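You operate a simulated robot arm through the tools that you are given. There is no shell and no other tool.

You are at the controls of a simulated robot arm. One attempt, no reset.

JOB
Wipe the dust off the gear case, then lay the white and yellow covers flat over its bright pads.
Fine: wipe with the yellow pad beside it and put that back; each cover hides whole pads. What is to be rubbed or washed off counts as gone when no trace of it is left.

Only the result counts: the job must be done as asked and must still hold three seconds after the hand-in. Knocking over, shifting, dropping, spilling or breaking anything else fails it. Lids that push on must go on centred and level and be pressed home; caps that screw on are set level and turned clockwise until they are tight.

ROBOT AND FRAMES
A 6-joint arm with a two-finger gripper, fixed in place. Base frame: the origin is at the foot of the arm, x ahead of it, y to its left, z up; the work surface is at about z = 0.82. Readings come in m, rad, newtons and seconds.
Its first joint turns from -2.897 to 2.897 rad. Payload 3.43 kg.
Tool frame: the origin (TCP) lies between the finger pads and is the grasp point; the fingertips stand 0.02 m ahead of it; z points along the fingers, y is the line along which they close. The gripper opens to 0.19 m. The gripper's body begins 0.248 m behind the TCP.
Orientation is that of the tool frame in the base frame, as [roll, pitch, yaw] about the fixed x, y, z axes, in that order (R = Rz(yaw) Ry(pitch) Rx(roll)). With the fingers straight down and closing along the base's y, the tool's x points along the base's -x, its y along +y and its z along -z.

CONTROLS
- The arm moves only by the tool nudge_tool. Its argument "series" is text: rows parted by semicolons, each of 7 numbers parted by spaces: the shift along the tool's x, y, z in m, then the turn, a rotation vector about the tool's x, y, z in rad, then the finger opening in m, from 0 to 0.19. In form: x y z wx wy wz gripper; .... A call has 1 to 20 rows; each row shifts and turns the commanded pose from where the row before left it, along the tool's axes as they then stand. A row lasts 0.2 s, in which the tool goes at most 0.05 m and 0.15 rad; a call with a longer step from one row to the next is refused whole, and so is a gripper value outside its range. Where a pose cannot be reached the arm comes as near as it can. A force on the tool above 40 N (or 10 N above the force at the start of the call, whichever is more), or a blocked arm, ends the call early, and 0.2 s more pass. The fingers move at their own pace (about 0.153 m/s each) and stop on an object; they squeeze with about 41 N. The grip force told is the motor's: it shows also when the fingers shut on nothing. Time passes only in rows, and 0.2 s behind the last, so rows that do not move let the fingers close. The reply holds the time, the measured pose of the TCP, the force on the tool along the base axes, the opening and the grip force, in the units named above and with some noise, with the torque about the TCP (base axes, N m) and any sound that the robot's microphone picked up.
- Cameras (640 x 400 px; columns grow to the right, rows downward): "scene" is fixed at [0.0516, -0.6507, 1.4554]; the picture's right is [0.17, -0.98, 0.00], its down [-0.71, -0.13, -0.69] and it looks along [0.68, 0.12, -0.72] (base axes); focal length 224 px, centre (320, 200). "wrist" rides on the gripper at [0.07, -0.008, -0.288] in the tool frame; the picture's right is [0.12, 0.99, 0.00], its down [-0.96, 0.11, -0.25] and it looks along [-0.25, 0.03, 0.97] (tool axes); focal length 261 px, centre (320, 200). There is no depth. A picture from a camera that has moved, and an enlarged one, comes with that camera's place and axes in the base frame and with its lens.
- camera(camera): a new picture of that camera. No time passes.
- raise_lower(by): slides the trunk up (or, below 0, down) by that many m; the arm rides with it, the base frame stays. It gives what a move gives, with no picture.
- enlarge(camera, box): a new picture of the part [left, top, right, bottom] of that camera's present view, enlarged. No time passes.
- sign_off(): hands the job in; it is judged then, once.

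Places have to be worked out from the pictures, the camera data and where the tool is seen. Open the gripper and draw the arm clear of the work before you hand the job in, unless the task says otherwise.

The tools are called as name(argument=value, ...) on one line, values as JSON. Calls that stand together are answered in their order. nudge_tool: Moves the arm, as the interface text tells. Its arguments: {"type":"object","properties":{"series":{"type":"string"}},"required":["series"]} The other tools are called the same way: raise_lower (by) slides the trunk up or down; camera (camera) takes a picture; enlarge (camera, box) takes an enlarged picture of a part of a camera's view; sign_off () hands the job in.

At the start:

```text
time: 0.0
position: [0.5699, -0.4679, 1.2231]
ee_rot: [3.141, 0.0, -3.142]
wrist_force: [-0.1, -0.5, -0.4]
moment: [-0.01, -0.03, 0.02]
finger_gap: 0.19
grip_force: 0.1
trunk travel left (down, up): [-0.35, 0.09]
```

scene: 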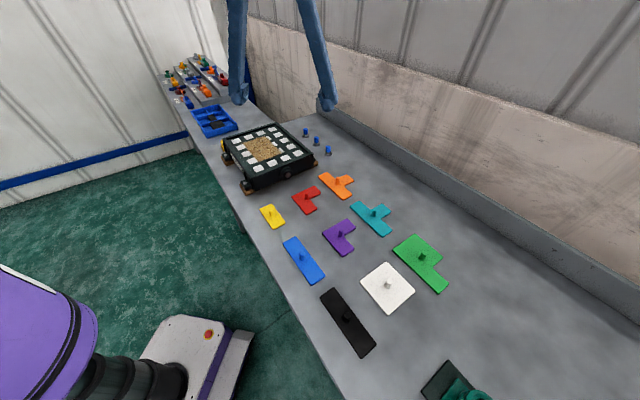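
wrist: 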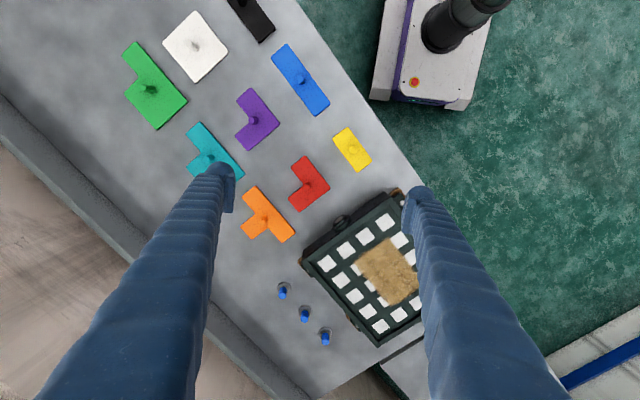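

I'll begin by looking closer at the gear case, the covers and the pad beside it before any move.

enlarge(camera="scene", box=[180, 90, 360, 210])

enlarge(camera="scene", box=[240, 160, 480, 380])

enlarge(camera="wrist", box=[260, 100, 480, 360])

enlarge(camera="wrist", box=[100, 0, 380, 220])

```text
3.33 times, centred on (270, 150) of scene
camera zoom: at [0.0516, -0.6507, 1.4554], right [0.17, -0.98, 0.0], down [-0.71, -0.13, -0.69], along [0.68, 0.12, -0.72], focal length 748 px, centre (487, 367)
```

zoom: 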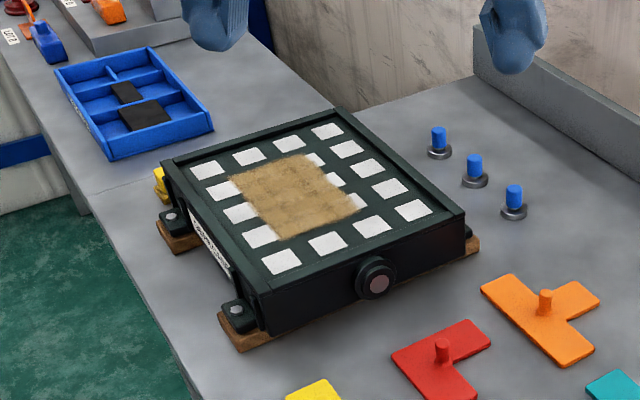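

```text
1.82 times, centred on (360, 270) of scene
camera zoom: at [0.0516, -0.6507, 1.4554], right [0.17, -0.98, 0.0], down [-0.71, -0.13, -0.69], along [0.68, 0.12, -0.72], focal length 408 px, centre (247, 73)
```

zoom: 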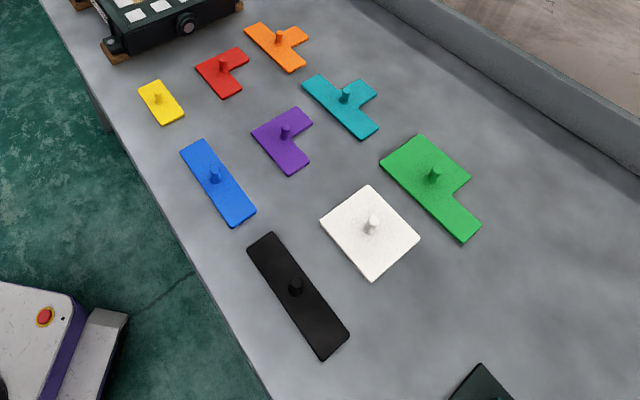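

```text
1.54 times, centred on (370, 230) of wrist
camera zoom: at [0.4995, -0.4764, 1.5111], right [-0.12, 0.99, 0.0], down [0.96, 0.12, 0.25], along [0.24, 0.03, -0.97], focal length 401 px, centre (243, 154)
```

zoom: 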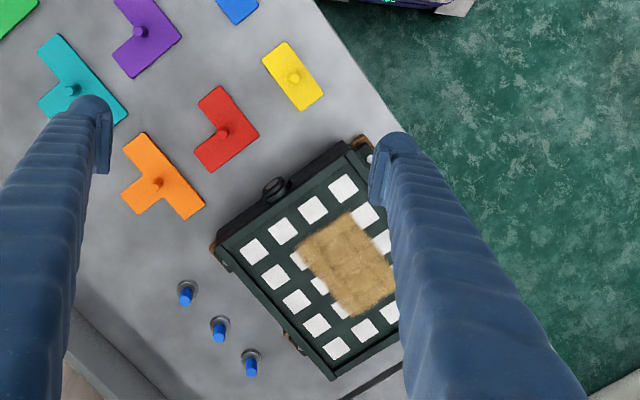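

```text
1.82 times, centred on (240, 110) of wrist
camera zoom: at [0.4995, -0.4764, 1.5111], right [-0.12, 0.99, 0.0], down [0.96, 0.12, 0.25], along [0.24, 0.03, -0.97], focal length 474 px, centre (466, 364)
```

zoom: 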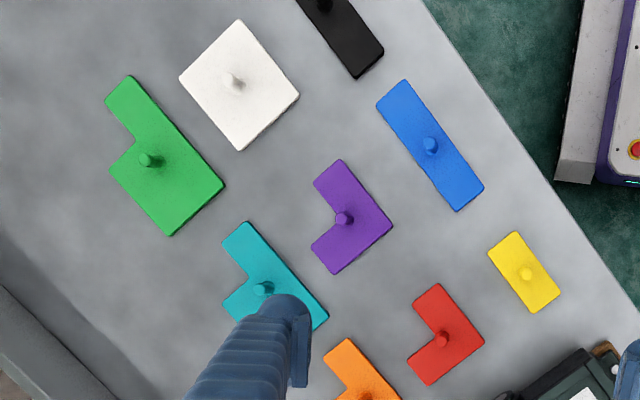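

The case sits at about (0.82, -0.27), the yellow cover near (0.54, -0.39) and the white one near (0.34, -0.79); something yellow shows at the far-left side of the case. I move the arm over the case, staying high, to look at it.

nudge_tool(series="-0.025 0.04 0 0 0 0 0.19; -0.025 0.04 0 0 0 0 0.19; -0.025 0.04 0 0 0 0 0.19; -0.025 0.04 0 0 0 0 0.19; -0.025 0.04 0 0 0 0 0.19; 0 0.03 0 0 0 0 0.19")

```text
time: 1.4
position: [0.6934, -0.2374, 1.2248]
ee_rot: [-3.141, 0.0, 3.139]
wrist_force: [-0.8, 0.6, -0.3]
moment: [-0.08, -0.08, -0.02]
finger_gap: 0.19
grip_force: 0.1
trunk travel left (down, up): [-0.35, 0.09]
```

I take the wrist picture from this spot to see the case from above.

camera(camera="wrist")

enlarge(camera="scene", box=[190, 100, 300, 200])

```text
taken
camera wrist: at [0.6239, -0.2455, 1.5135], right [-0.12, 0.99, 0.0], down [0.96, 0.12, 0.25], along [0.25, 0.03, -0.97], focal length 261 px, centre (320, 200)
```

wrist: 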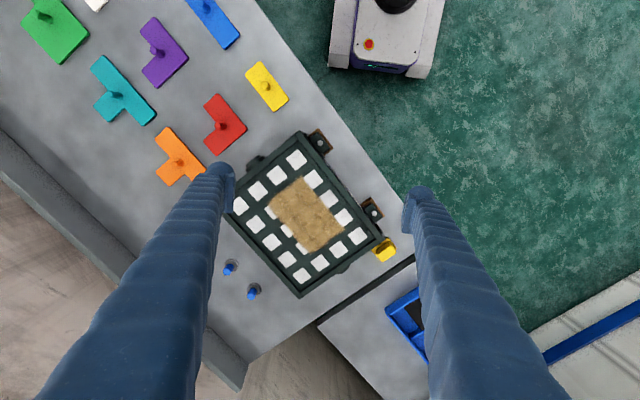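

```text
4.00 times, centred on (245, 150) of scene
camera zoom: at [0.0516, -0.6507, 1.4554], right [0.17, -0.98, 0.0], down [-0.71, -0.13, -0.69], along [0.68, 0.12, -0.72], focal length 897 px, centre (620, 400)
```

zoom: 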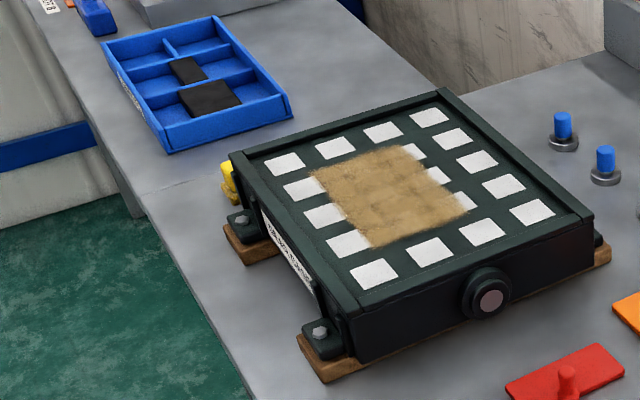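

enlarge(camera="wrist", box=[220, 120, 420, 310])

enlarge(camera="wrist", box=[340, 180, 430, 280])

```text
2.11 times, centred on (320, 215) of wrist
camera zoom: at [0.6239, -0.2455, 1.5135], right [-0.12, 0.99, 0.0], down [0.96, 0.12, 0.25], along [0.25, 0.03, -0.97], focal length 549 px, centre (320, 168)
```

zoom: 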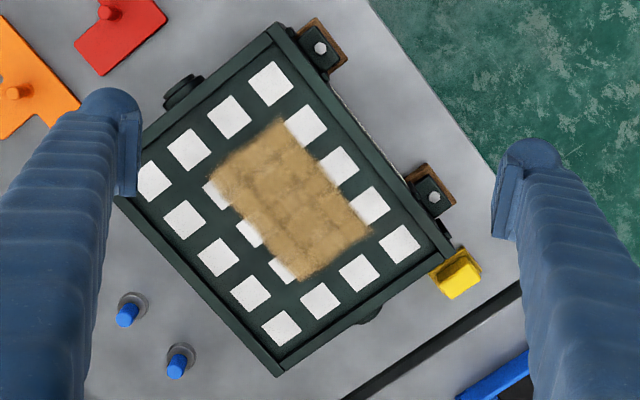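

```text
4.00 times, centred on (385, 230) of wrist
camera zoom: at [0.6239, -0.2455, 1.5135], right [-0.12, 0.99, 0.0], down [0.96, 0.12, 0.25], along [0.25, 0.03, -0.97], focal length 1043 px, centre (60, 80)
```

zoom: 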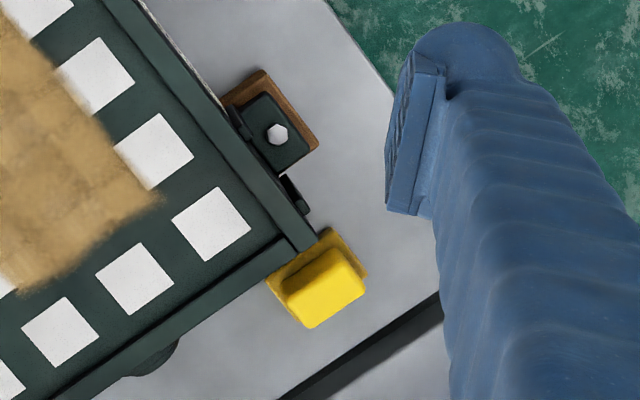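

The wiping pad is a small yellow block at about (0.91, -0.03), next to the case's far-left corner; the case carries a 4x5 grid of pads with a pitch near 0.058 m, turned about 45°. I move closer to look at the pad and its clearance from the case wall.

nudge_tool(series="-0.018 0.031 0.021 0 0 0 0.19; -0.018 0.031 0.021 0 0 0 0.19; -0.018 0.031 0.021 0 0 0 0.19; -0.018 0.031 0.021 0 0 0 0.19; -0.018 0.031 0.021 0 0 0 0.19; -0.017 0.032 0.02 0 0 0 0.19; 0 0 0 0 0 0 0.19")

camera(camera="wrist")

camera(camera="scene")

```text
time: 3.0
position: [0.8016, -0.0521, 1.0983]
ee_rot: [-3.141, 0.0, -3.14]
wrist_force: [-0.3, 0.7, 1.0]
moment: [-0.07, -0.04, -0.06]
finger_gap: 0.1899
grip_force: 0.1
trunk travel left (down, up): [-0.35, 0.09]
```

```text
taken
camera wrist: at [0.7317, -0.0598, 1.3866], right [-0.12, 0.99, 0.0], down [0.96, 0.12, 0.25], along [0.25, 0.03, -0.97], focal length 261 px, centre (320, 200)
```

wrist: 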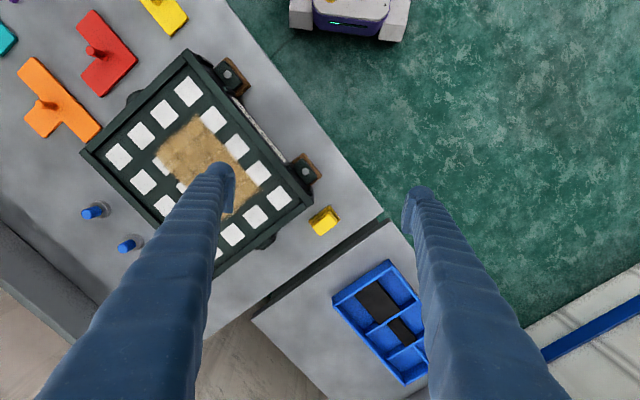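

```text
taken
```

scene: 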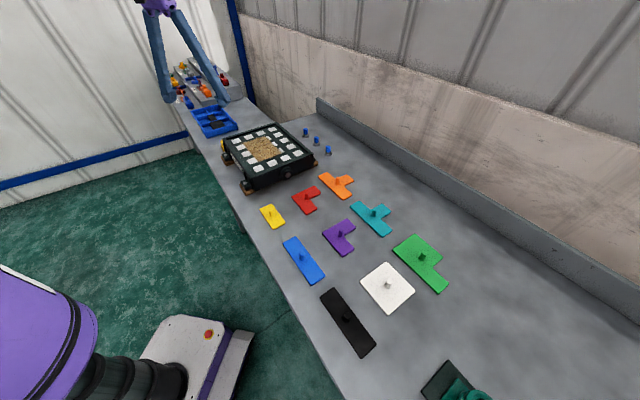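

enlarge(camera="wrist", box=[270, 180, 370, 260])

enlarge(camera="scene", box=[205, 125, 265, 170])

```text
5.00 times, centred on (320, 220) of wrist
camera zoom: at [0.7317, -0.0598, 1.3866], right [-0.12, 0.99, 0.0], down [0.96, 0.12, 0.25], along [0.25, 0.03, -0.97], focal length 1303 px, centre (320, 100)
```

zoom: 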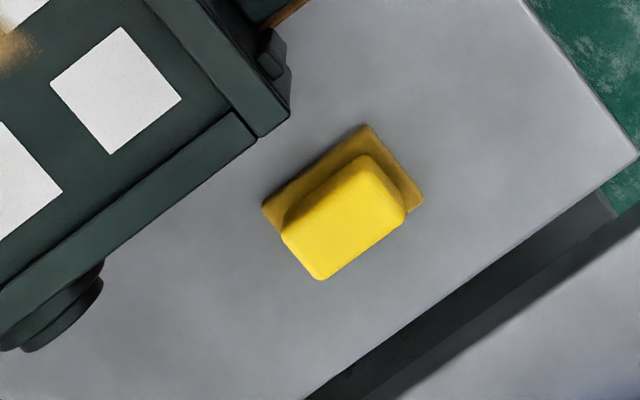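

```text
8.89 times, centred on (235, 148) of scene
camera zoom: at [0.0516, -0.6507, 1.4554], right [0.17, -0.98, 0.0], down [-0.71, -0.13, -0.69], along [0.68, 0.12, -0.72], focal length 1994 px, centre (1076, 667)
```

zoom: 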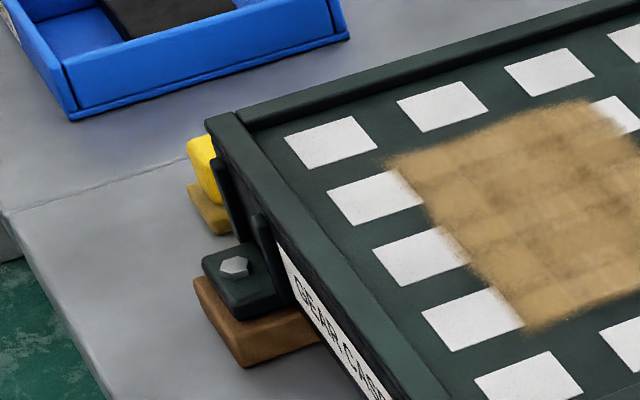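

The pad has a base of about 0.043 x 0.061 m centred near (0.921, -0.027), with a block of about 0.028 x 0.046 m on top reaching z ≈ 0.85, and roughly 0.047 m clear of the case wall. I go above it with the gripper partly closed and turn about 45.7° so that the fingers close across its short side.

nudge_tool(series="-0.0239 0.005 0.0256 0 0 0 0.07; -0.0239 0.005 0.0256 0 0 0 0.07; -0.0239 0.005 0.0256 0 0 0 0.07; -0.0239 0.005 0.0256 0 0 0 0.07; -0.0238 0.005 0.0256 0 0 0 0.07; 0 0 0 0 0 0.133 0.07; 0 0 0 0 0 0.133 0.07; 0 0 0 0 0 0.133 0.07; 0 0 0 0 0 0.133 0.07; 0 0 0 0 0 0.133 0.07; 0 0 0 0 0 0.133 0.07; 0 0 0 0 0 0 0.07")

camera(camera="wrist")

enlarge(camera="wrist", box=[220, 100, 420, 300])

enlarge(camera="scene", box=[190, 90, 290, 180])

```text
time: 5.6
position: [0.9203, -0.0261, 0.9692]
ee_rot: [3.141, 0.001, 2.345]
wrist_force: [-0.1, 0.6, -0.1]
moment: [-0.02, -0.02, -0.01]
finger_gap: 0.0699
grip_force: 0.1
trunk travel left (down, up): [-0.35, 0.09]
```

```text
taken
camera wrist: at [0.8658, 0.0191, 1.2579], right [0.63, 0.78, 0.0], down [0.75, -0.61, 0.25], along [0.19, -0.16, -0.97], focal length 261 px, centre (320, 200)
```

wrist: 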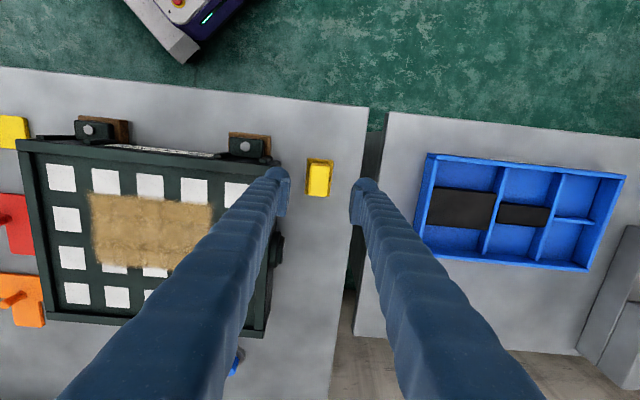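

```text
2.00 times, centred on (320, 200) of wrist
camera zoom: at [0.8658, 0.0191, 1.2579], right [0.63, 0.78, 0.0], down [0.75, -0.61, 0.25], along [0.19, -0.16, -0.97], focal length 521 px, centre (320, 200)
```

zoom: 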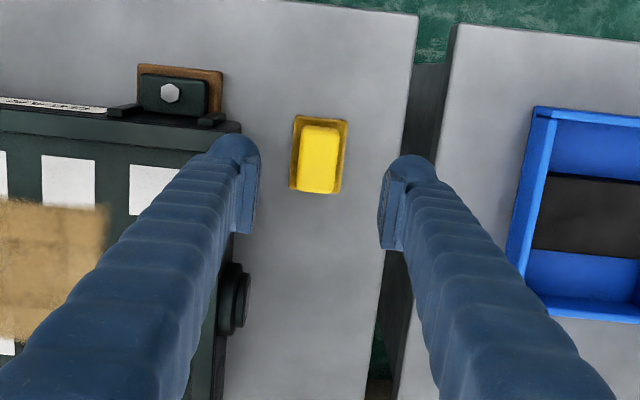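

```text
4.44 times, centred on (240, 135) of scene
camera zoom: at [0.0516, -0.6507, 1.4554], right [0.17, -0.98, 0.0], down [-0.71, -0.13, -0.69], along [0.68, 0.12, -0.72], focal length 997 px, centre (676, 489)
```

zoom: 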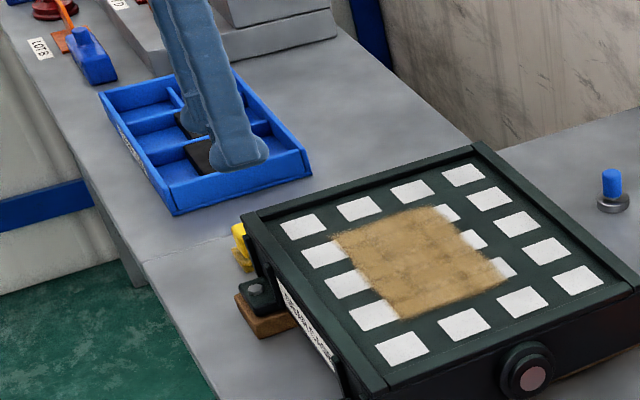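

The tool now stands centred over the pad's block and aligned with it to within a degree. I zoom in to judge the heights of the base plate and block.

enlarge(camera="scene", box=[216, 132, 248, 160])

enlarge(camera="wrist", box=[295, 145, 345, 205])

```text
14.29 times, centred on (232, 146) of scene
camera zoom: at [0.0516, -0.6507, 1.4554], right [0.17, -0.98, 0.0], down [-0.71, -0.13, -0.69], along [0.68, 0.12, -0.72], focal length 3204 px, centre (1577, 971)
```

zoom: 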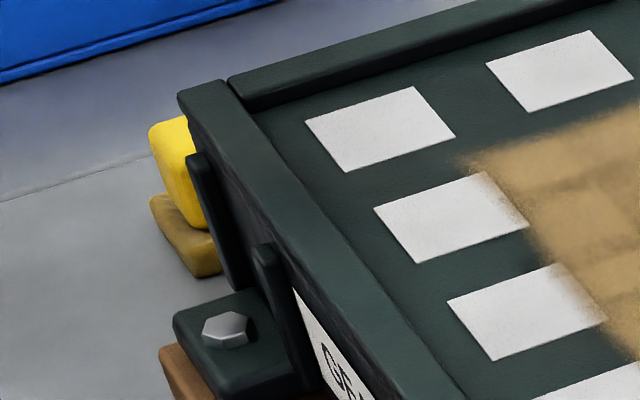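

```text
6.67 times, centred on (320, 175) of wrist
camera zoom: at [0.8658, 0.0191, 1.2579], right [0.63, 0.78, 0.0], down [0.75, -0.61, 0.25], along [0.19, -0.16, -0.97], focal length 1738 px, centre (320, 367)
```

zoom: 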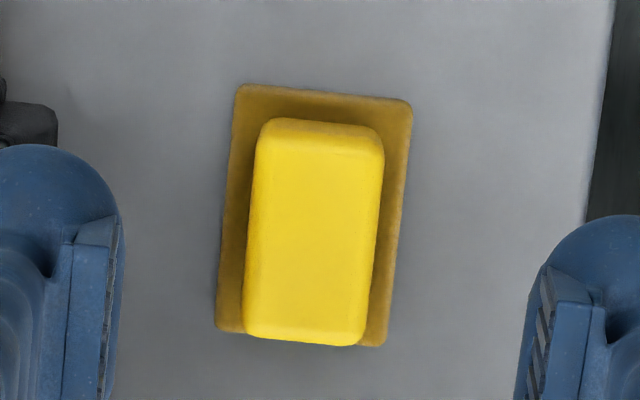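

I read the pad's base as about 12 mm thick and the block top at z ≈ 0.862. I descend to TCP z ≈ 0.860 so that the fingertips stay above the base plate, then close.

nudge_tool(series="0 0 0.03 0 0 0 0.07; 0 0 0.03 0 0 0 0.07; 0 0 0.03 0 0 0 0.07; 0 0 0.012 0 0 0 0.07; 0 0 0.007 0 0 0 0.07; 0 0 0 0 0 0 0.07")

camera(camera="wrist")

enlarge(camera="wrist", box=[270, 150, 370, 230])

```text
time: 6.2
position: [0.9215, -0.0251, 0.918]
ee_rot: [3.14, 0.0, 2.344]
wrist_force: [-1.2, 1.7, 8.8]
moment: [-0.26, 0.64, -0.25]
finger_gap: 0.0701
grip_force: 0.5
trunk travel left (down, up): [-0.35, 0.09]
stopped in row 3: the force on the tool passed its limit at 66 N (the readings are from after the stop); the commanded pose is now the measured one
```

```text
taken
camera wrist: at [0.8661, 0.0195, 1.2063], right [0.63, 0.78, 0.0], down [0.75, -0.61, 0.25], along [0.19, -0.15, -0.97], focal length 261 px, centre (320, 200)
```

wrist: 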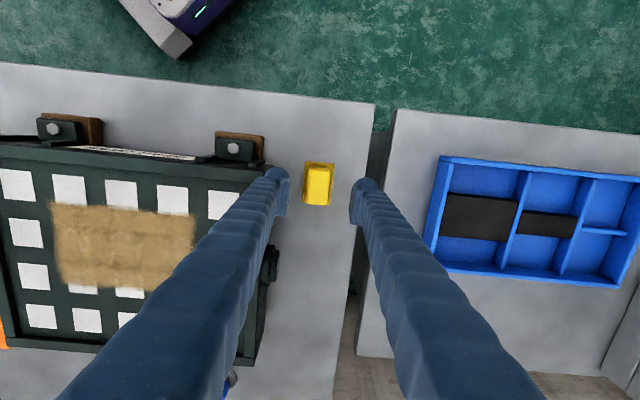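

```text
5.00 times, centred on (320, 190) of wrist
camera zoom: at [0.8661, 0.0195, 1.2063], right [0.63, 0.78, 0.0], down [0.75, -0.61, 0.25], along [0.19, -0.15, -0.97], focal length 1303 px, centre (320, 250)
```

zoom: 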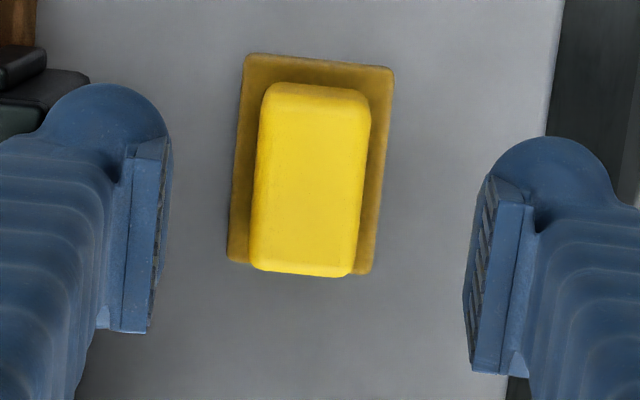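

The left finger's thicker upper part touched the case rim at about s = 0.56 along the 45° axis, so this grip direction is too tight. I raise straight up, check that the case has not moved, and will turn 90° to grip along the block's long side instead.

nudge_tool(series="0 0 -0.02 0 0 0 0.07; 0 0 -0.03 0 0 0 0.07; 0 0 -0.03 0 0 0 0.07; 0 0 0 0 0 0 0.07")

enlarge(camera="scene", box=[190, 100, 300, 200])

enlarge(camera="scene", box=[216, 132, 248, 160])

```text
time: 7.2
position: [0.9201, -0.0256, 0.9965]
ee_rot: [-3.141, 0.001, 2.345]
wrist_force: [-1.1, -0.3, -0.6]
moment: [0.03, 0.06, 0.01]
finger_gap: 0.0698
grip_force: 0.1
trunk travel left (down, up): [-0.35, 0.09]
```

```text
4.00 times, centred on (245, 150) of scene
camera zoom: at [0.0516, -0.6507, 1.4554], right [0.17, -0.98, 0.0], down [-0.71, -0.13, -0.69], along [0.68, 0.12, -0.72], focal length 897 px, centre (620, 400)
```

zoom: 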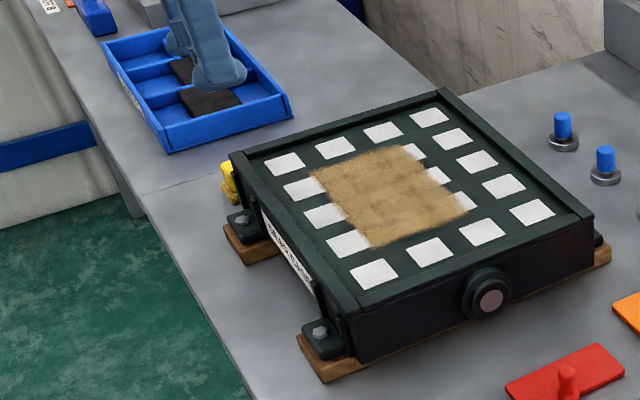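

```text
14.29 times, centred on (232, 146) of scene
camera zoom: at [0.0516, -0.6507, 1.4554], right [0.17, -0.98, 0.0], down [-0.71, -0.13, -0.69], along [0.68, 0.12, -0.72], focal length 3204 px, centre (1577, 971)
```

zoom: 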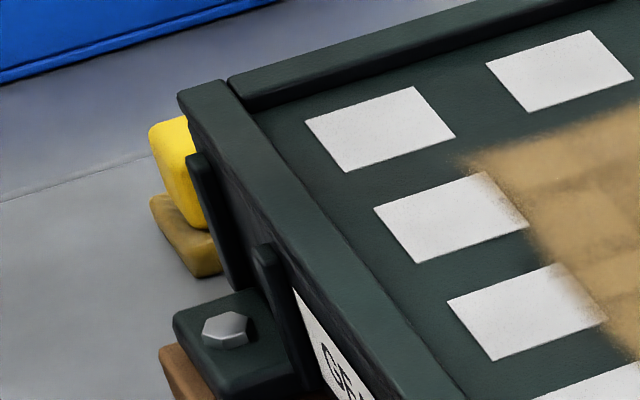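

The case and everything around it look exactly as before. I turn the tool by -90° about its axis so that the fingers close along the pad's long side, away from the case wall.

nudge_tool(series="0 0 0 0 0 -0.131 0.09; 0 0 0 0 0 -0.131 0.09; 0 0 0 0 0 -0.131 0.09; 0 0 0 0 0 -0.131 0.09; 0 0 0 0 0 -0.131 0.09; 0 0 0 0 0 -0.131 0.09; 0 0 0 0 0 -0.131 0.09; 0 0 0 0 0 -0.131 0.09; 0 0 0 0 0 -0.131 0.09; 0 0 0 0 0 -0.131 0.09; 0 0 0 0 0 -0.131 0.09; 0 0 0 0 0 -0.131 0.09; 0 0 0 0 0 0 0.09")

camera(camera="wrist")

enlarge(camera="wrist", box=[255, 110, 385, 240])

```text
time: 10.0
position: [0.9205, -0.0233, 0.9976]
ee_rot: [3.141, 0.002, -2.364]
wrist_force: [0.2, -1.1, 0.3]
moment: [-0.03, 0.0, 0.03]
finger_gap: 0.0899
grip_force: 0.0
trunk travel left (down, up): [-0.35, 0.09]
```

```text
taken
camera wrist: at [0.8765, -0.0798, 1.2861], right [-0.78, 0.63, 0.0], down [0.61, 0.76, 0.25], along [0.16, 0.19, -0.97], focal length 261 px, centre (320, 200)
```

wrist: 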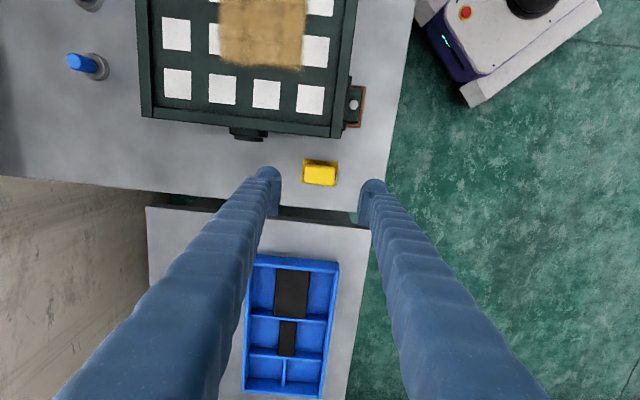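

```text
3.08 times, centred on (320, 175) of wrist
camera zoom: at [0.8765, -0.0798, 1.2861], right [-0.78, 0.63, 0.0], down [0.61, 0.76, 0.25], along [0.16, 0.19, -0.97], focal length 802 px, centre (320, 277)
```

zoom: 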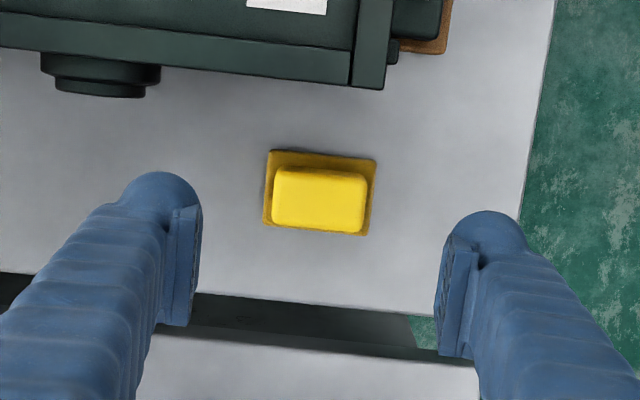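

The pad is now centred between the fingers, about 3 mm off toward the case along tool x, with free space around both fingers. I correct this and descend to TCP z ≈ 0.860.

nudge_tool(series="0.003 0 0.03 0 0 0 0.09; 0 0 0.03 0 0 0 0.09; 0 0 0.03 0 0 0 0.09; 0 0 0.025 0 0 0 0.09; 0 0 0.01 0 0 0 0.09; 0 0 0.008 0 0 0 0.09; 0 0 0.005 0 0 0 0.09; 0 0 0 0 0 0 0.09")

enlarge(camera="wrist", box=[255, 130, 385, 260])

enlarge(camera="scene", box=[200, 110, 260, 165])

```text
time: 11.8
position: [0.9188, -0.0262, 0.8595]
ee_rot: [-3.141, 0.002, -2.367]
wrist_force: [0.2, 0.1, 0.8]
moment: [-0.01, -0.02, -0.01]
finger_gap: 0.09
grip_force: 0.0
trunk travel left (down, up): [-0.35, 0.09]
```

```text
3.08 times, centred on (320, 195) of wrist
camera zoom: at [0.8745, -0.0814, 1.1471], right [-0.78, 0.63, 0.0], down [0.61, 0.76, 0.25], along [0.16, 0.19, -0.97], focal length 802 px, centre (320, 215)
```

zoom: 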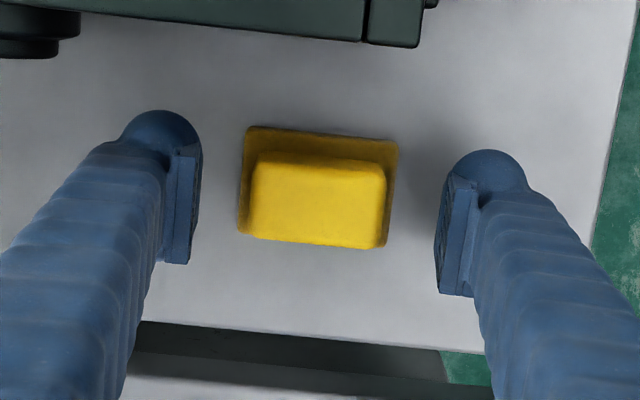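

```text
7.27 times, centred on (230, 138) of scene
camera zoom: at [0.0516, -0.6507, 1.4554], right [0.17, -0.98, 0.0], down [-0.71, -0.13, -0.69], along [0.68, 0.12, -0.72], focal length 1631 px, centre (974, 654)
```

zoom: 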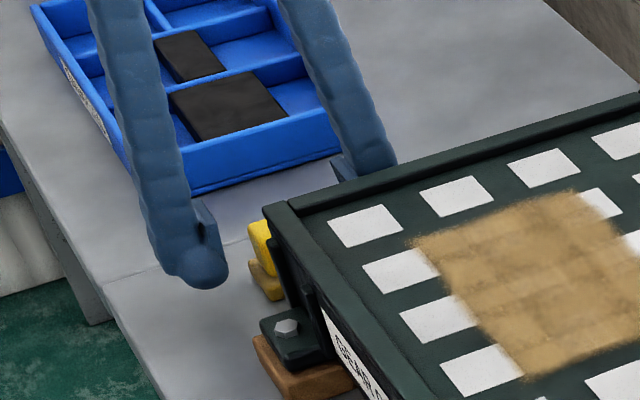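

Fingers bracket the block evenly with no contact force. I close on it.

nudge_tool(series="0 0 0 0 0 0 0.06; 0 0 0 0 0 0 0.02; 0 0 0 0 0 0 0.02; 0 0 0 0 0 0 0.02")

enlarge(camera="wrist", box=[255, 130, 385, 260])

```text
time: 12.8
position: [0.9183, -0.0269, 0.8589]
ee_rot: [3.142, 0.001, -2.367]
wrist_force: [0.3, -0.2, 0.1]
moment: [0.02, 0.0, 0.02]
finger_gap: 0.0482
grip_force: 41.0
trunk travel left (down, up): [-0.35, 0.09]
```

```text
3.08 times, centred on (320, 195) of wrist
camera zoom: at [0.8745, -0.0814, 1.1473], right [-0.78, 0.63, 0.0], down [0.61, 0.76, 0.25], along [0.16, 0.19, -0.97], focal length 802 px, centre (320, 215)
```

zoom: 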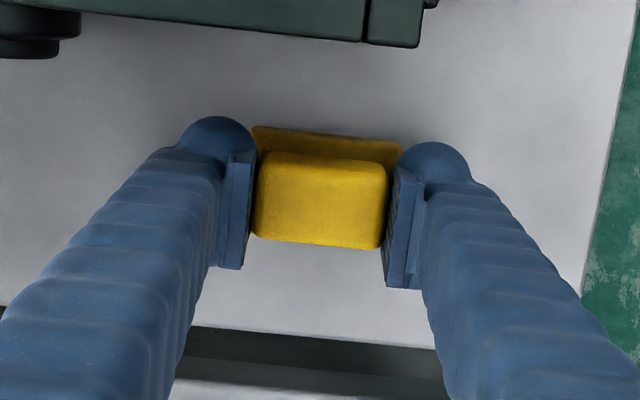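

The pad is gripped (gap 0.048 m, 41 N) at TCP (0.9185, -0.0265, 0.859), which I note as its home. I lift it straight up well clear of the case rim and check the hold.

nudge_tool(series="0 0 -0.01 0 0 0 0.02; 0 0 -0.03 0 0 0 0.02; 0 0 -0.035 0 0 0 0.02; 0 0 -0.035 0 0 0 0.02; 0 0 -0.03 0 0 0 0.02; 0 0 0 0 0 0 0.02")

camera(camera="wrist")

enlarge(camera="scene", box=[190, 90, 290, 170])

```text
time: 14.2
position: [0.919, -0.026, 0.9994]
ee_rot: [-3.141, 0.0, -2.368]
wrist_force: [0.4, -0.1, -0.8]
moment: [0.0, 0.03, -0.01]
finger_gap: 0.0483
grip_force: 40.8
trunk travel left (down, up): [-0.35, 0.09]
```

```text
taken
camera wrist: at [0.8745, -0.0814, 1.2879], right [-0.78, 0.63, 0.0], down [0.61, 0.76, 0.25], along [0.16, 0.19, -0.97], focal length 261 px, centre (320, 200)
```

wrist: 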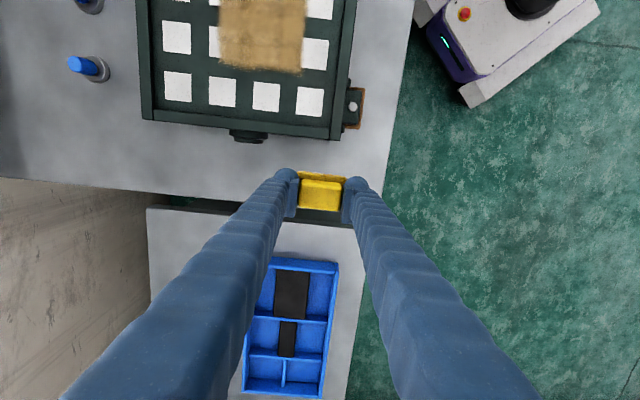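

```text
5.00 times, centred on (240, 130) of scene
camera zoom: at [0.0516, -0.6507, 1.4554], right [0.17, -0.98, 0.0], down [-0.71, -0.13, -0.69], along [0.68, 0.12, -0.72], focal length 1122 px, centre (720, 550)
```

zoom: 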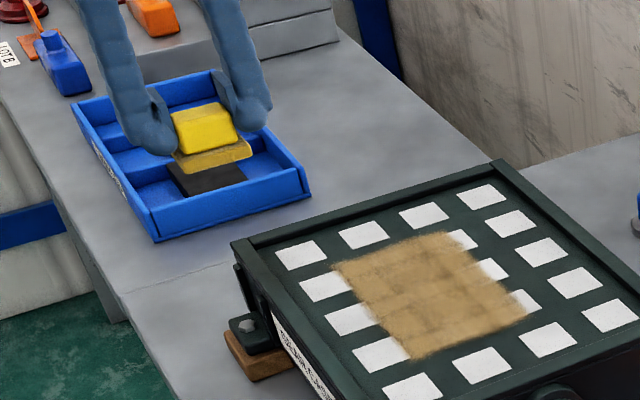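

The pad is held level. I carry it over the middle of the dust patch, estimated at (0.825, -0.253), staying at the same height.

nudge_tool(series="0.03765 -0.01605 0 0 0 0 0.02; 0.03765 -0.01605 0 0 0 0 0.02; 0.03765 -0.01605 0 0 0 0 0.02; 0.03765 -0.01605 0 0 0 0 0.02; 0.03765 -0.01605 0 0 0 0 0.02; 0.03765 -0.01605 0 0 0 0 0.02; 0 0 0 0 0 0 0.02")

camera(camera="wrist")

enlarge(camera="scene", box=[210, 100, 330, 200])

```text
time: 15.8
position: [0.8257, -0.255, 0.9983]
ee_rot: [-3.141, 0.001, -2.366]
wrist_force: [-0.6, -0.6, 0.2]
moment: [0.06, 0.0, -0.01]
finger_gap: 0.0487
grip_force: 40.9
trunk travel left (down, up): [-0.35, 0.09]
```

```text
taken
camera wrist: at [0.7814, -0.3101, 1.2877], right [-0.78, 0.63, 0.0], down [0.61, 0.76, 0.25], along [0.16, 0.19, -0.97], focal length 261 px, centre (320, 200)
```

wrist: 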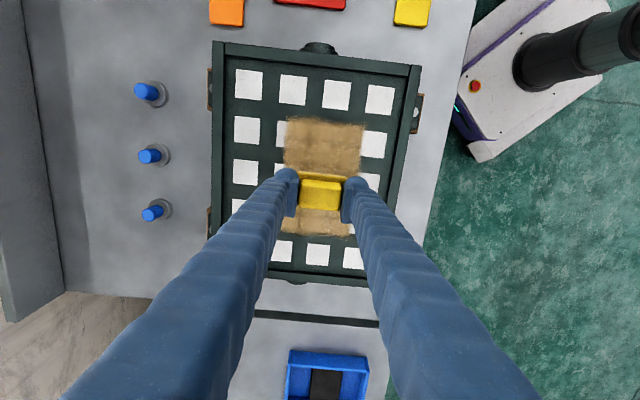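

```text
4.00 times, centred on (270, 150) of scene
camera zoom: at [0.0516, -0.6507, 1.4554], right [0.17, -0.98, 0.0], down [-0.71, -0.13, -0.69], along [0.68, 0.12, -0.72], focal length 897 px, centre (520, 400)
```

zoom: 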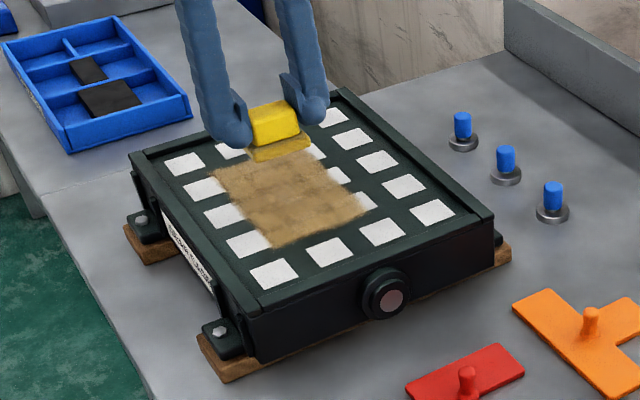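

The tool is centred over the dust, which spans about ±0.084 m along tool x and ±0.056 m along tool y. I lower most of the way and then feel for contact in small steps.

nudge_tool(series="0 0 0.02 0 0 0 0.02; 0 0 0.015 0 0 0 0.02; 0 0 0.008 0 0 0 0.02; 0 0 0.003 0 0 0 0.02; 0 0 0 0 0 0 0.02")

enlarge(camera="scene", box=[230, 110, 310, 180])

```text
time: 17.0
position: [0.8256, -0.254, 0.9545]
ee_rot: [3.141, 0.001, -2.367]
wrist_force: [0.1, -1.0, -1.0]
moment: [0.0, -0.02, 0.03]
finger_gap: 0.0486
grip_force: 40.5
trunk travel left (down, up): [-0.35, 0.09]
```

```text
5.71 times, centred on (270, 145) of scene
camera zoom: at [0.0516, -0.6507, 1.4554], right [0.17, -0.98, 0.0], down [-0.71, -0.13, -0.69], along [0.68, 0.12, -0.72], focal length 1282 px, centre (606, 514)
```

zoom: 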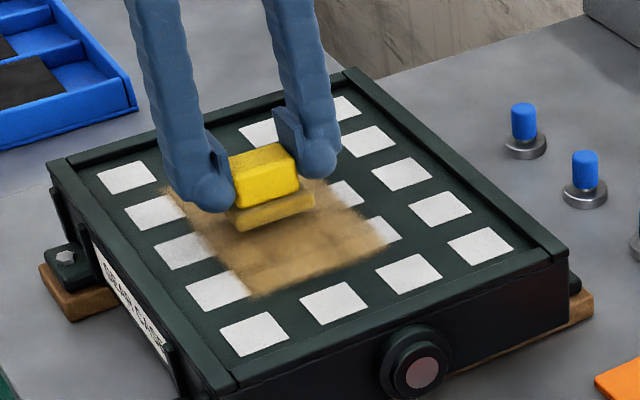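

No contact yet at z = 0.9545. I step down slowly, a few millimetres per call.

nudge_tool(series="0 0 0.002 0 0 0 0.02; 0 0 0.002 0 0 0 0.02; 0 0 0.002 0 0 0 0.02; 0 0 0 0 0 0 0.02")

```text
time: 18.0
position: [0.8239, -0.254, 0.9479]
ee_rot: [3.141, 0.003, -2.367]
wrist_force: [0.3, -0.5, -0.5]
moment: [0.0, 0.02, 0.0]
finger_gap: 0.0482
grip_force: 40.7
trunk travel left (down, up): [-0.35, 0.09]
```

Still free at 0.948; I continue down in 1 mm steps.

nudge_tool(series="0 0 0.001 0 0 0 0.02; 0 0 0.001 0 0 0 0.02; 0 0 0.001 0 0 0 0.02; 0 0 0 0 0 0 0.02")

```text
time: 19.0
position: [0.8249, -0.2541, 0.9433]
ee_rot: [3.14, 0.001, -2.366]
wrist_force: [-0.9, 0.6, -0.3]
moment: [-0.02, 0.0, -0.02]
finger_gap: 0.0484
grip_force: 41.1
trunk travel left (down, up): [-0.35, 0.09]
```

nudge_tool(series="0 0 0.001 0 0 0 0.02; 0 0 0.001 0 0 0 0.02; 0 0 0.001 0 0 0 0.02; 0 0 0 0 0 0 0.02")

enlarge(camera="scene", box=[240, 120, 300, 170])

```text
time: 20.0
position: [0.8245, -0.2537, 0.9438]
ee_rot: [-3.14, 0.003, -2.367]
wrist_force: [2.9, -1.1, 22.2]
moment: [0.07, 0.21, 0.02]
finger_gap: 0.0482
grip_force: 40.5
trunk travel left (down, up): [-0.35, 0.09]
```

```text
8.00 times, centred on (270, 145) of scene
camera zoom: at [0.0516, -0.6507, 1.4554], right [0.17, -0.98, 0.0], down [-0.71, -0.13, -0.69], along [0.68, 0.12, -0.72], focal length 1794 px, centre (720, 640)
```

zoom: 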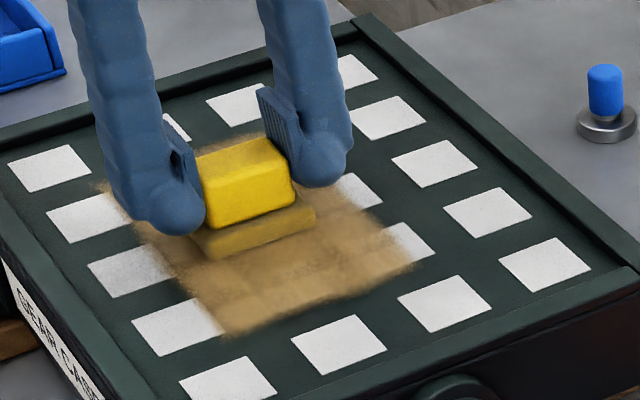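

Contact at z ≈ 0.944 with 22 N pressing at the present command. I ease off 1 mm and make the first stroke along the middle of the dust.

nudge_tool(series="0 0 -0.001 0 0 0 0.02; 0.018 0 0 0 0 0 0.02; 0.018 0 0 0 0 0 0.02; 0.018 0 0 0 0 0 0.02; 0.018 0 0 0 0 0 0.02; -0.018 0 0 0 0 0 0.02; -0.018 0 0 0 0 0 0.02; -0.018 0 0 0 0 0 0.02; -0.018 0 0 0 0 0 0.02; -0.018 0 0 0 0 0 0.02; -0.018 0 0 0 0 0 0.02; -0.018 0 0 0 0 0 0.02; -0.018 0 0 0 0 0 0.02; 0 0 0 0 0 0 0.02")

camera(camera="wrist")

enlarge(camera="scene", box=[220, 110, 320, 190])

```text
time: 23.0
position: [0.8775, -0.2033, 0.9437]
ee_rot: [3.141, 0.002, -2.367]
wrist_force: [-0.1, 1.7, 11.5]
moment: [0.12, 0.01, 0.04]
finger_gap: 0.0482
grip_force: 41.1
trunk travel left (down, up): [-0.35, 0.09]
```

```text
taken
camera wrist: at [0.8325, -0.2576, 1.2316], right [-0.78, 0.63, 0.0], down [0.61, 0.76, 0.25], along [0.16, 0.19, -0.97], focal length 261 px, centre (320, 200)
```

wrist: 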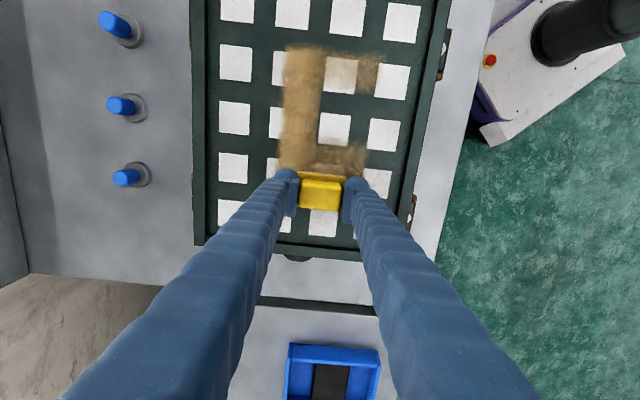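

```text
5.00 times, centred on (270, 150) of scene
camera zoom: at [0.0516, -0.6507, 1.4554], right [0.17, -0.98, 0.0], down [-0.71, -0.13, -0.69], along [0.68, 0.12, -0.72], focal length 1122 px, centre (570, 450)
```

zoom: 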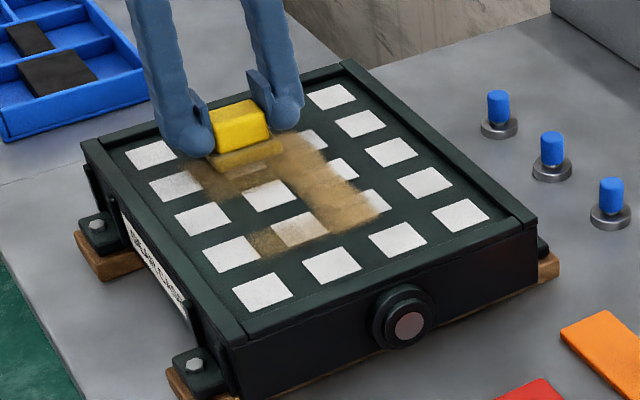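

The stroke removes dust cleanly. I zoom in to see precisely which band is cleared relative to the tool.

enlarge(camera="wrist", box=[240, 30, 420, 220])

enlarge(camera="scene", box=[240, 120, 310, 175])

```text
2.11 times, centred on (330, 125) of wrist
camera zoom: at [0.8325, -0.2576, 1.2316], right [-0.78, 0.63, 0.0], down [0.61, 0.76, 0.25], along [0.16, 0.19, -0.97], focal length 549 px, centre (299, 358)
```

zoom: 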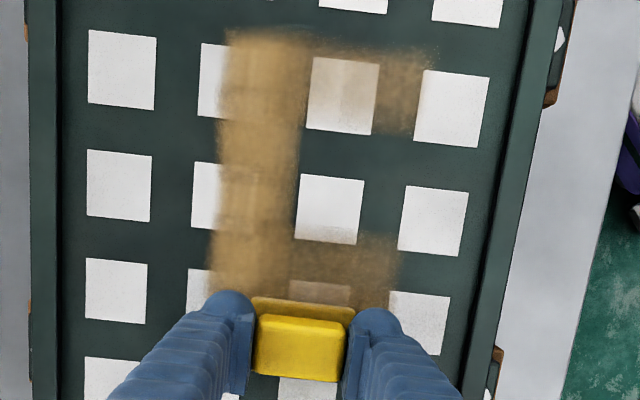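

```text
7.27 times, centred on (275, 148) of scene
camera zoom: at [0.0516, -0.6507, 1.4554], right [0.17, -0.98, 0.0], down [-0.71, -0.13, -0.69], along [0.68, 0.12, -0.72], focal length 1631 px, centre (647, 582)
```

zoom: 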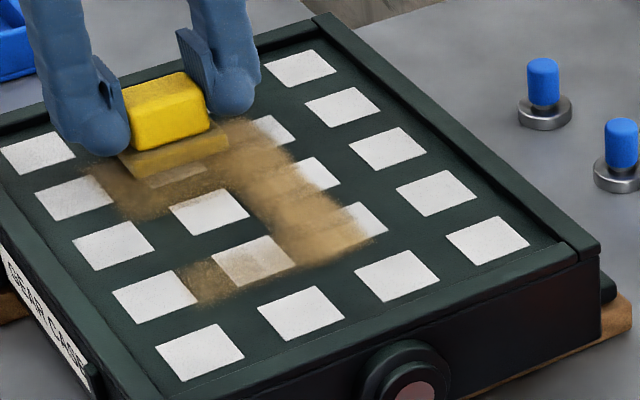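

The stroke cleared the middle and right of the patch; a band at tool y from -0.06 to -0.01 remains, with faint traces at both ends. I go on rubbing in overlapping strokes.

nudge_tool(series="-0.016 0 0 0 0 0 0.02; 0 0.02 0 0 0 0 0.02; 0.018 0 0 0 0 0 0.02; 0.018 0 0 0 0 0 0.02; 0.018 0 0 0 0 0 0.02; 0.018 0 0 0 0 0 0.02; 0.018 0 0 0 0 0 0.02; 0.018 0 0 0 0 0 0.02; 0.018 0 0 0 0 0 0.02; 0.018 0 0 0 0 0 0.02; 0.018 0 0 0 0 0 0.02; 0.018 0 0 0 0 0 0.02; 0 -0.025 0 0 0 0 0.02; 0 -0.025 0 0 0 0 0.02; -0.018 0 0 0 0 0 0.02; -0.018 0 0 0 0 0 0.02; -0.018 0 0 0 0 0 0.02; -0.018 0 0 0 0 0 0.02; -0.018 0 0 0 0 0 0.02; -0.018 0 0 0 0 0 0.02")

camera(camera="wrist")

enlarge(camera="scene", box=[230, 110, 320, 180])

```text
time: 27.2
position: [0.8584, -0.2633, 0.9422]
ee_rot: [-3.138, 0.001, -2.367]
wrist_force: [-1.1, -2.0, 12.4]
moment: [-0.08, -0.02, 0.07]
finger_gap: 0.0484
grip_force: 40.3
trunk travel left (down, up): [-0.35, 0.09]
```

```text
taken
camera wrist: at [0.8123, -0.3188, 1.2311], right [-0.78, 0.63, 0.0], down [0.61, 0.76, 0.25], along [0.16, 0.19, -0.97], focal length 261 px, centre (320, 200)
```

wrist: 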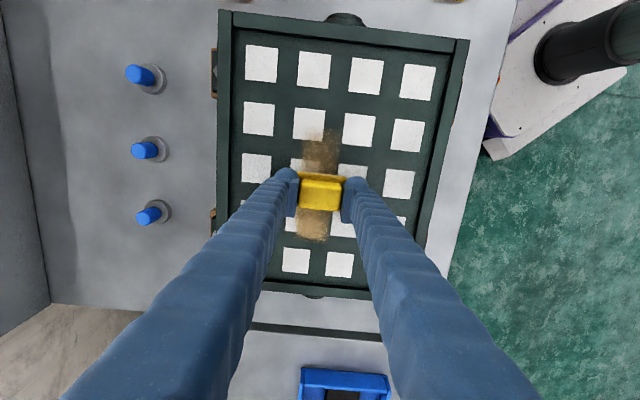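

```text
5.71 times, centred on (275, 145) of scene
camera zoom: at [0.0516, -0.6507, 1.4554], right [0.17, -0.98, 0.0], down [-0.71, -0.13, -0.69], along [0.68, 0.12, -0.72], focal length 1282 px, centre (577, 514)
```

zoom: 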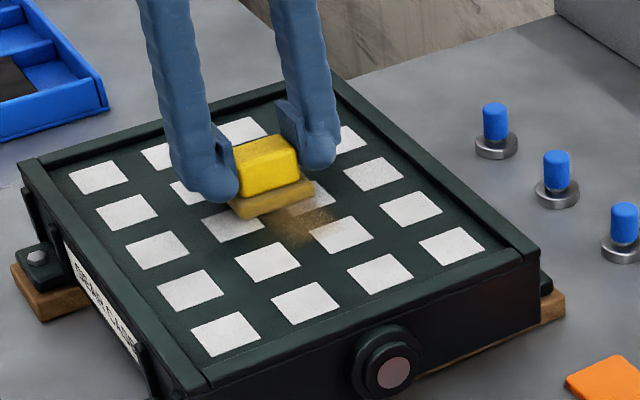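

Most of the patch is gone; a strip under and around the pad remains. I finish the stroke to the end and come back along the same line.

nudge_tool(series="-0.016 0 0 0 0 0 0.02; -0.016 0 0 0 0 0 0.02; -0.016 0 0 0 0 0 0.02; -0.016 0 0 0 0 0 0.02; -0.016 0 0 0 0 0 0.02; 0.016 0 0 0 0 0 0.02; 0.016 0 0 0 0 0 0.02; 0.016 0 0 0 0 0 0.02; 0.016 0 0 0 0 0 0.02; 0.016 0 0 0 0 0 0.02; 0.016 0 0 0 0 0 0.02; 0.016 0 0 0 0 0 0.02; 0.016 0 0 0 0 0 0.02; 0.016 0 0 0 0 0 0.02; 0.016 0 0 0 0 0 0.02; 0.016 0 0 0 0 0 0.02; 0 0 0 0 0 0 0.02")

camera(camera="wrist")

enlarge(camera="scene", box=[230, 110, 320, 180])

```text
time: 30.8
position: [0.7903, -0.3315, 0.9424]
ee_rot: [-3.142, 0.001, -2.366]
wrist_force: [0.2, -0.6, 0.0]
moment: [-0.01, 0.02, 0.0]
finger_gap: 0.0485
grip_force: 41.0
trunk travel left (down, up): [-0.35, 0.09]
```

```text
taken
camera wrist: at [0.7447, -0.3867, 1.2311], right [-0.78, 0.63, 0.0], down [0.61, 0.76, 0.25], along [0.16, 0.19, -0.97], focal length 261 px, centre (320, 200)
```

wrist: 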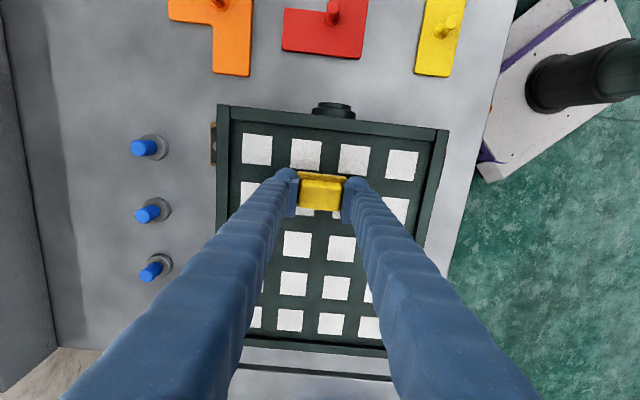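

```text
5.71 times, centred on (275, 145) of scene
camera zoom: at [0.0516, -0.6507, 1.4554], right [0.17, -0.98, 0.0], down [-0.71, -0.13, -0.69], along [0.68, 0.12, -0.72], focal length 1282 px, centre (577, 514)
```

zoom: 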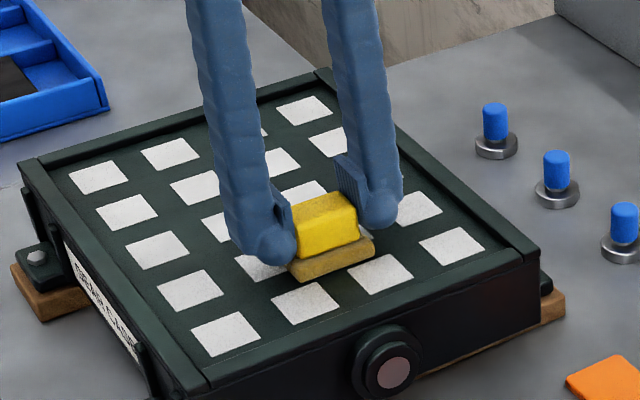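

The dust looks gone but the pad hides part of the surface, and the contact force has dropped to zero here. I lift and move aside to inspect the whole surface.

nudge_tool(series="0 0 -0.02 0 0 0 0.02; 0 0 -0.03 0 0 0 0.02; 0 0 -0.03 0 0 0 0.02; -0.045 0 0 0 0 0 0.02; -0.045 0 0 0 0 0 0.02; -0.045 0 0 0 0 0 0.02; -0.045 0 0 0 0 0 0.02; -0.04 0 0 0 0 0 0.02; 0 0 0 0 0 0 0.02")

camera(camera="wrist")

enlarge(camera="scene", box=[230, 110, 320, 180])

enlarge(camera="wrist", box=[220, 0, 420, 160])

```text
time: 32.8
position: [0.9434, -0.1782, 1.024]
ee_rot: [-3.139, 0.001, -2.367]
wrist_force: [-0.6, 0.2, 0.2]
moment: [-0.05, 0.01, 0.0]
finger_gap: 0.0483
grip_force: 40.9
trunk travel left (down, up): [-0.35, 0.09]
```

```text
taken
camera wrist: at [0.8985, -0.2329, 1.3122], right [-0.78, 0.63, 0.0], down [0.61, 0.75, 0.25], along [0.16, 0.19, -0.97], focal length 261 px, centre (320, 200)
```

wrist: 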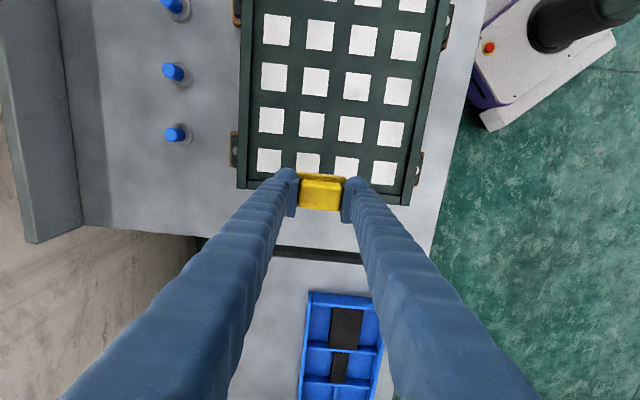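

```text
5.71 times, centred on (275, 145) of scene
camera zoom: at [0.0516, -0.6507, 1.4554], right [0.17, -0.98, 0.0], down [-0.71, -0.13, -0.69], along [0.68, 0.12, -0.72], focal length 1282 px, centre (577, 514)
```

zoom: 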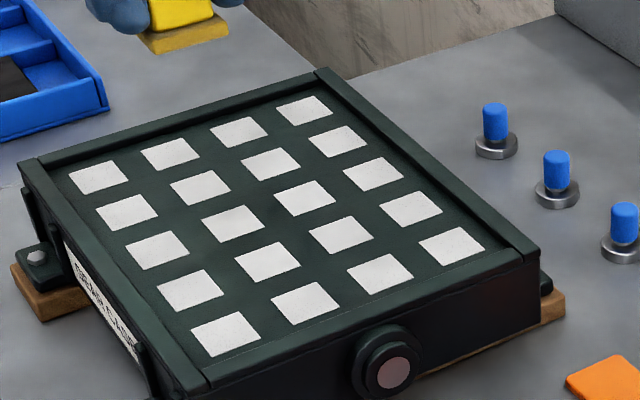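

```text
2.50 times, centred on (320, 80) of wrist
camera zoom: at [0.8985, -0.2329, 1.3122], right [-0.78, 0.63, 0.0], down [0.61, 0.75, 0.25], along [0.16, 0.19, -0.97], focal length 652 px, centre (320, 500)
```

zoom: 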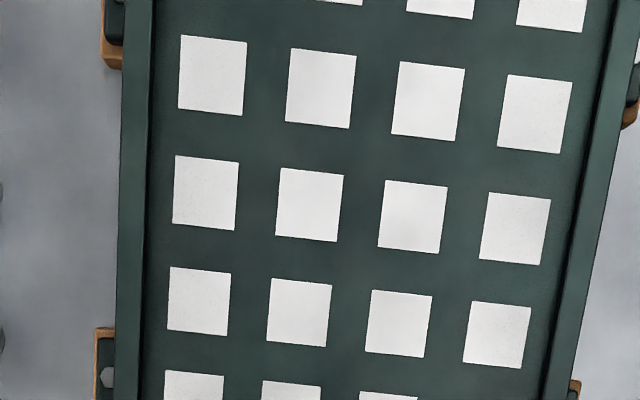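

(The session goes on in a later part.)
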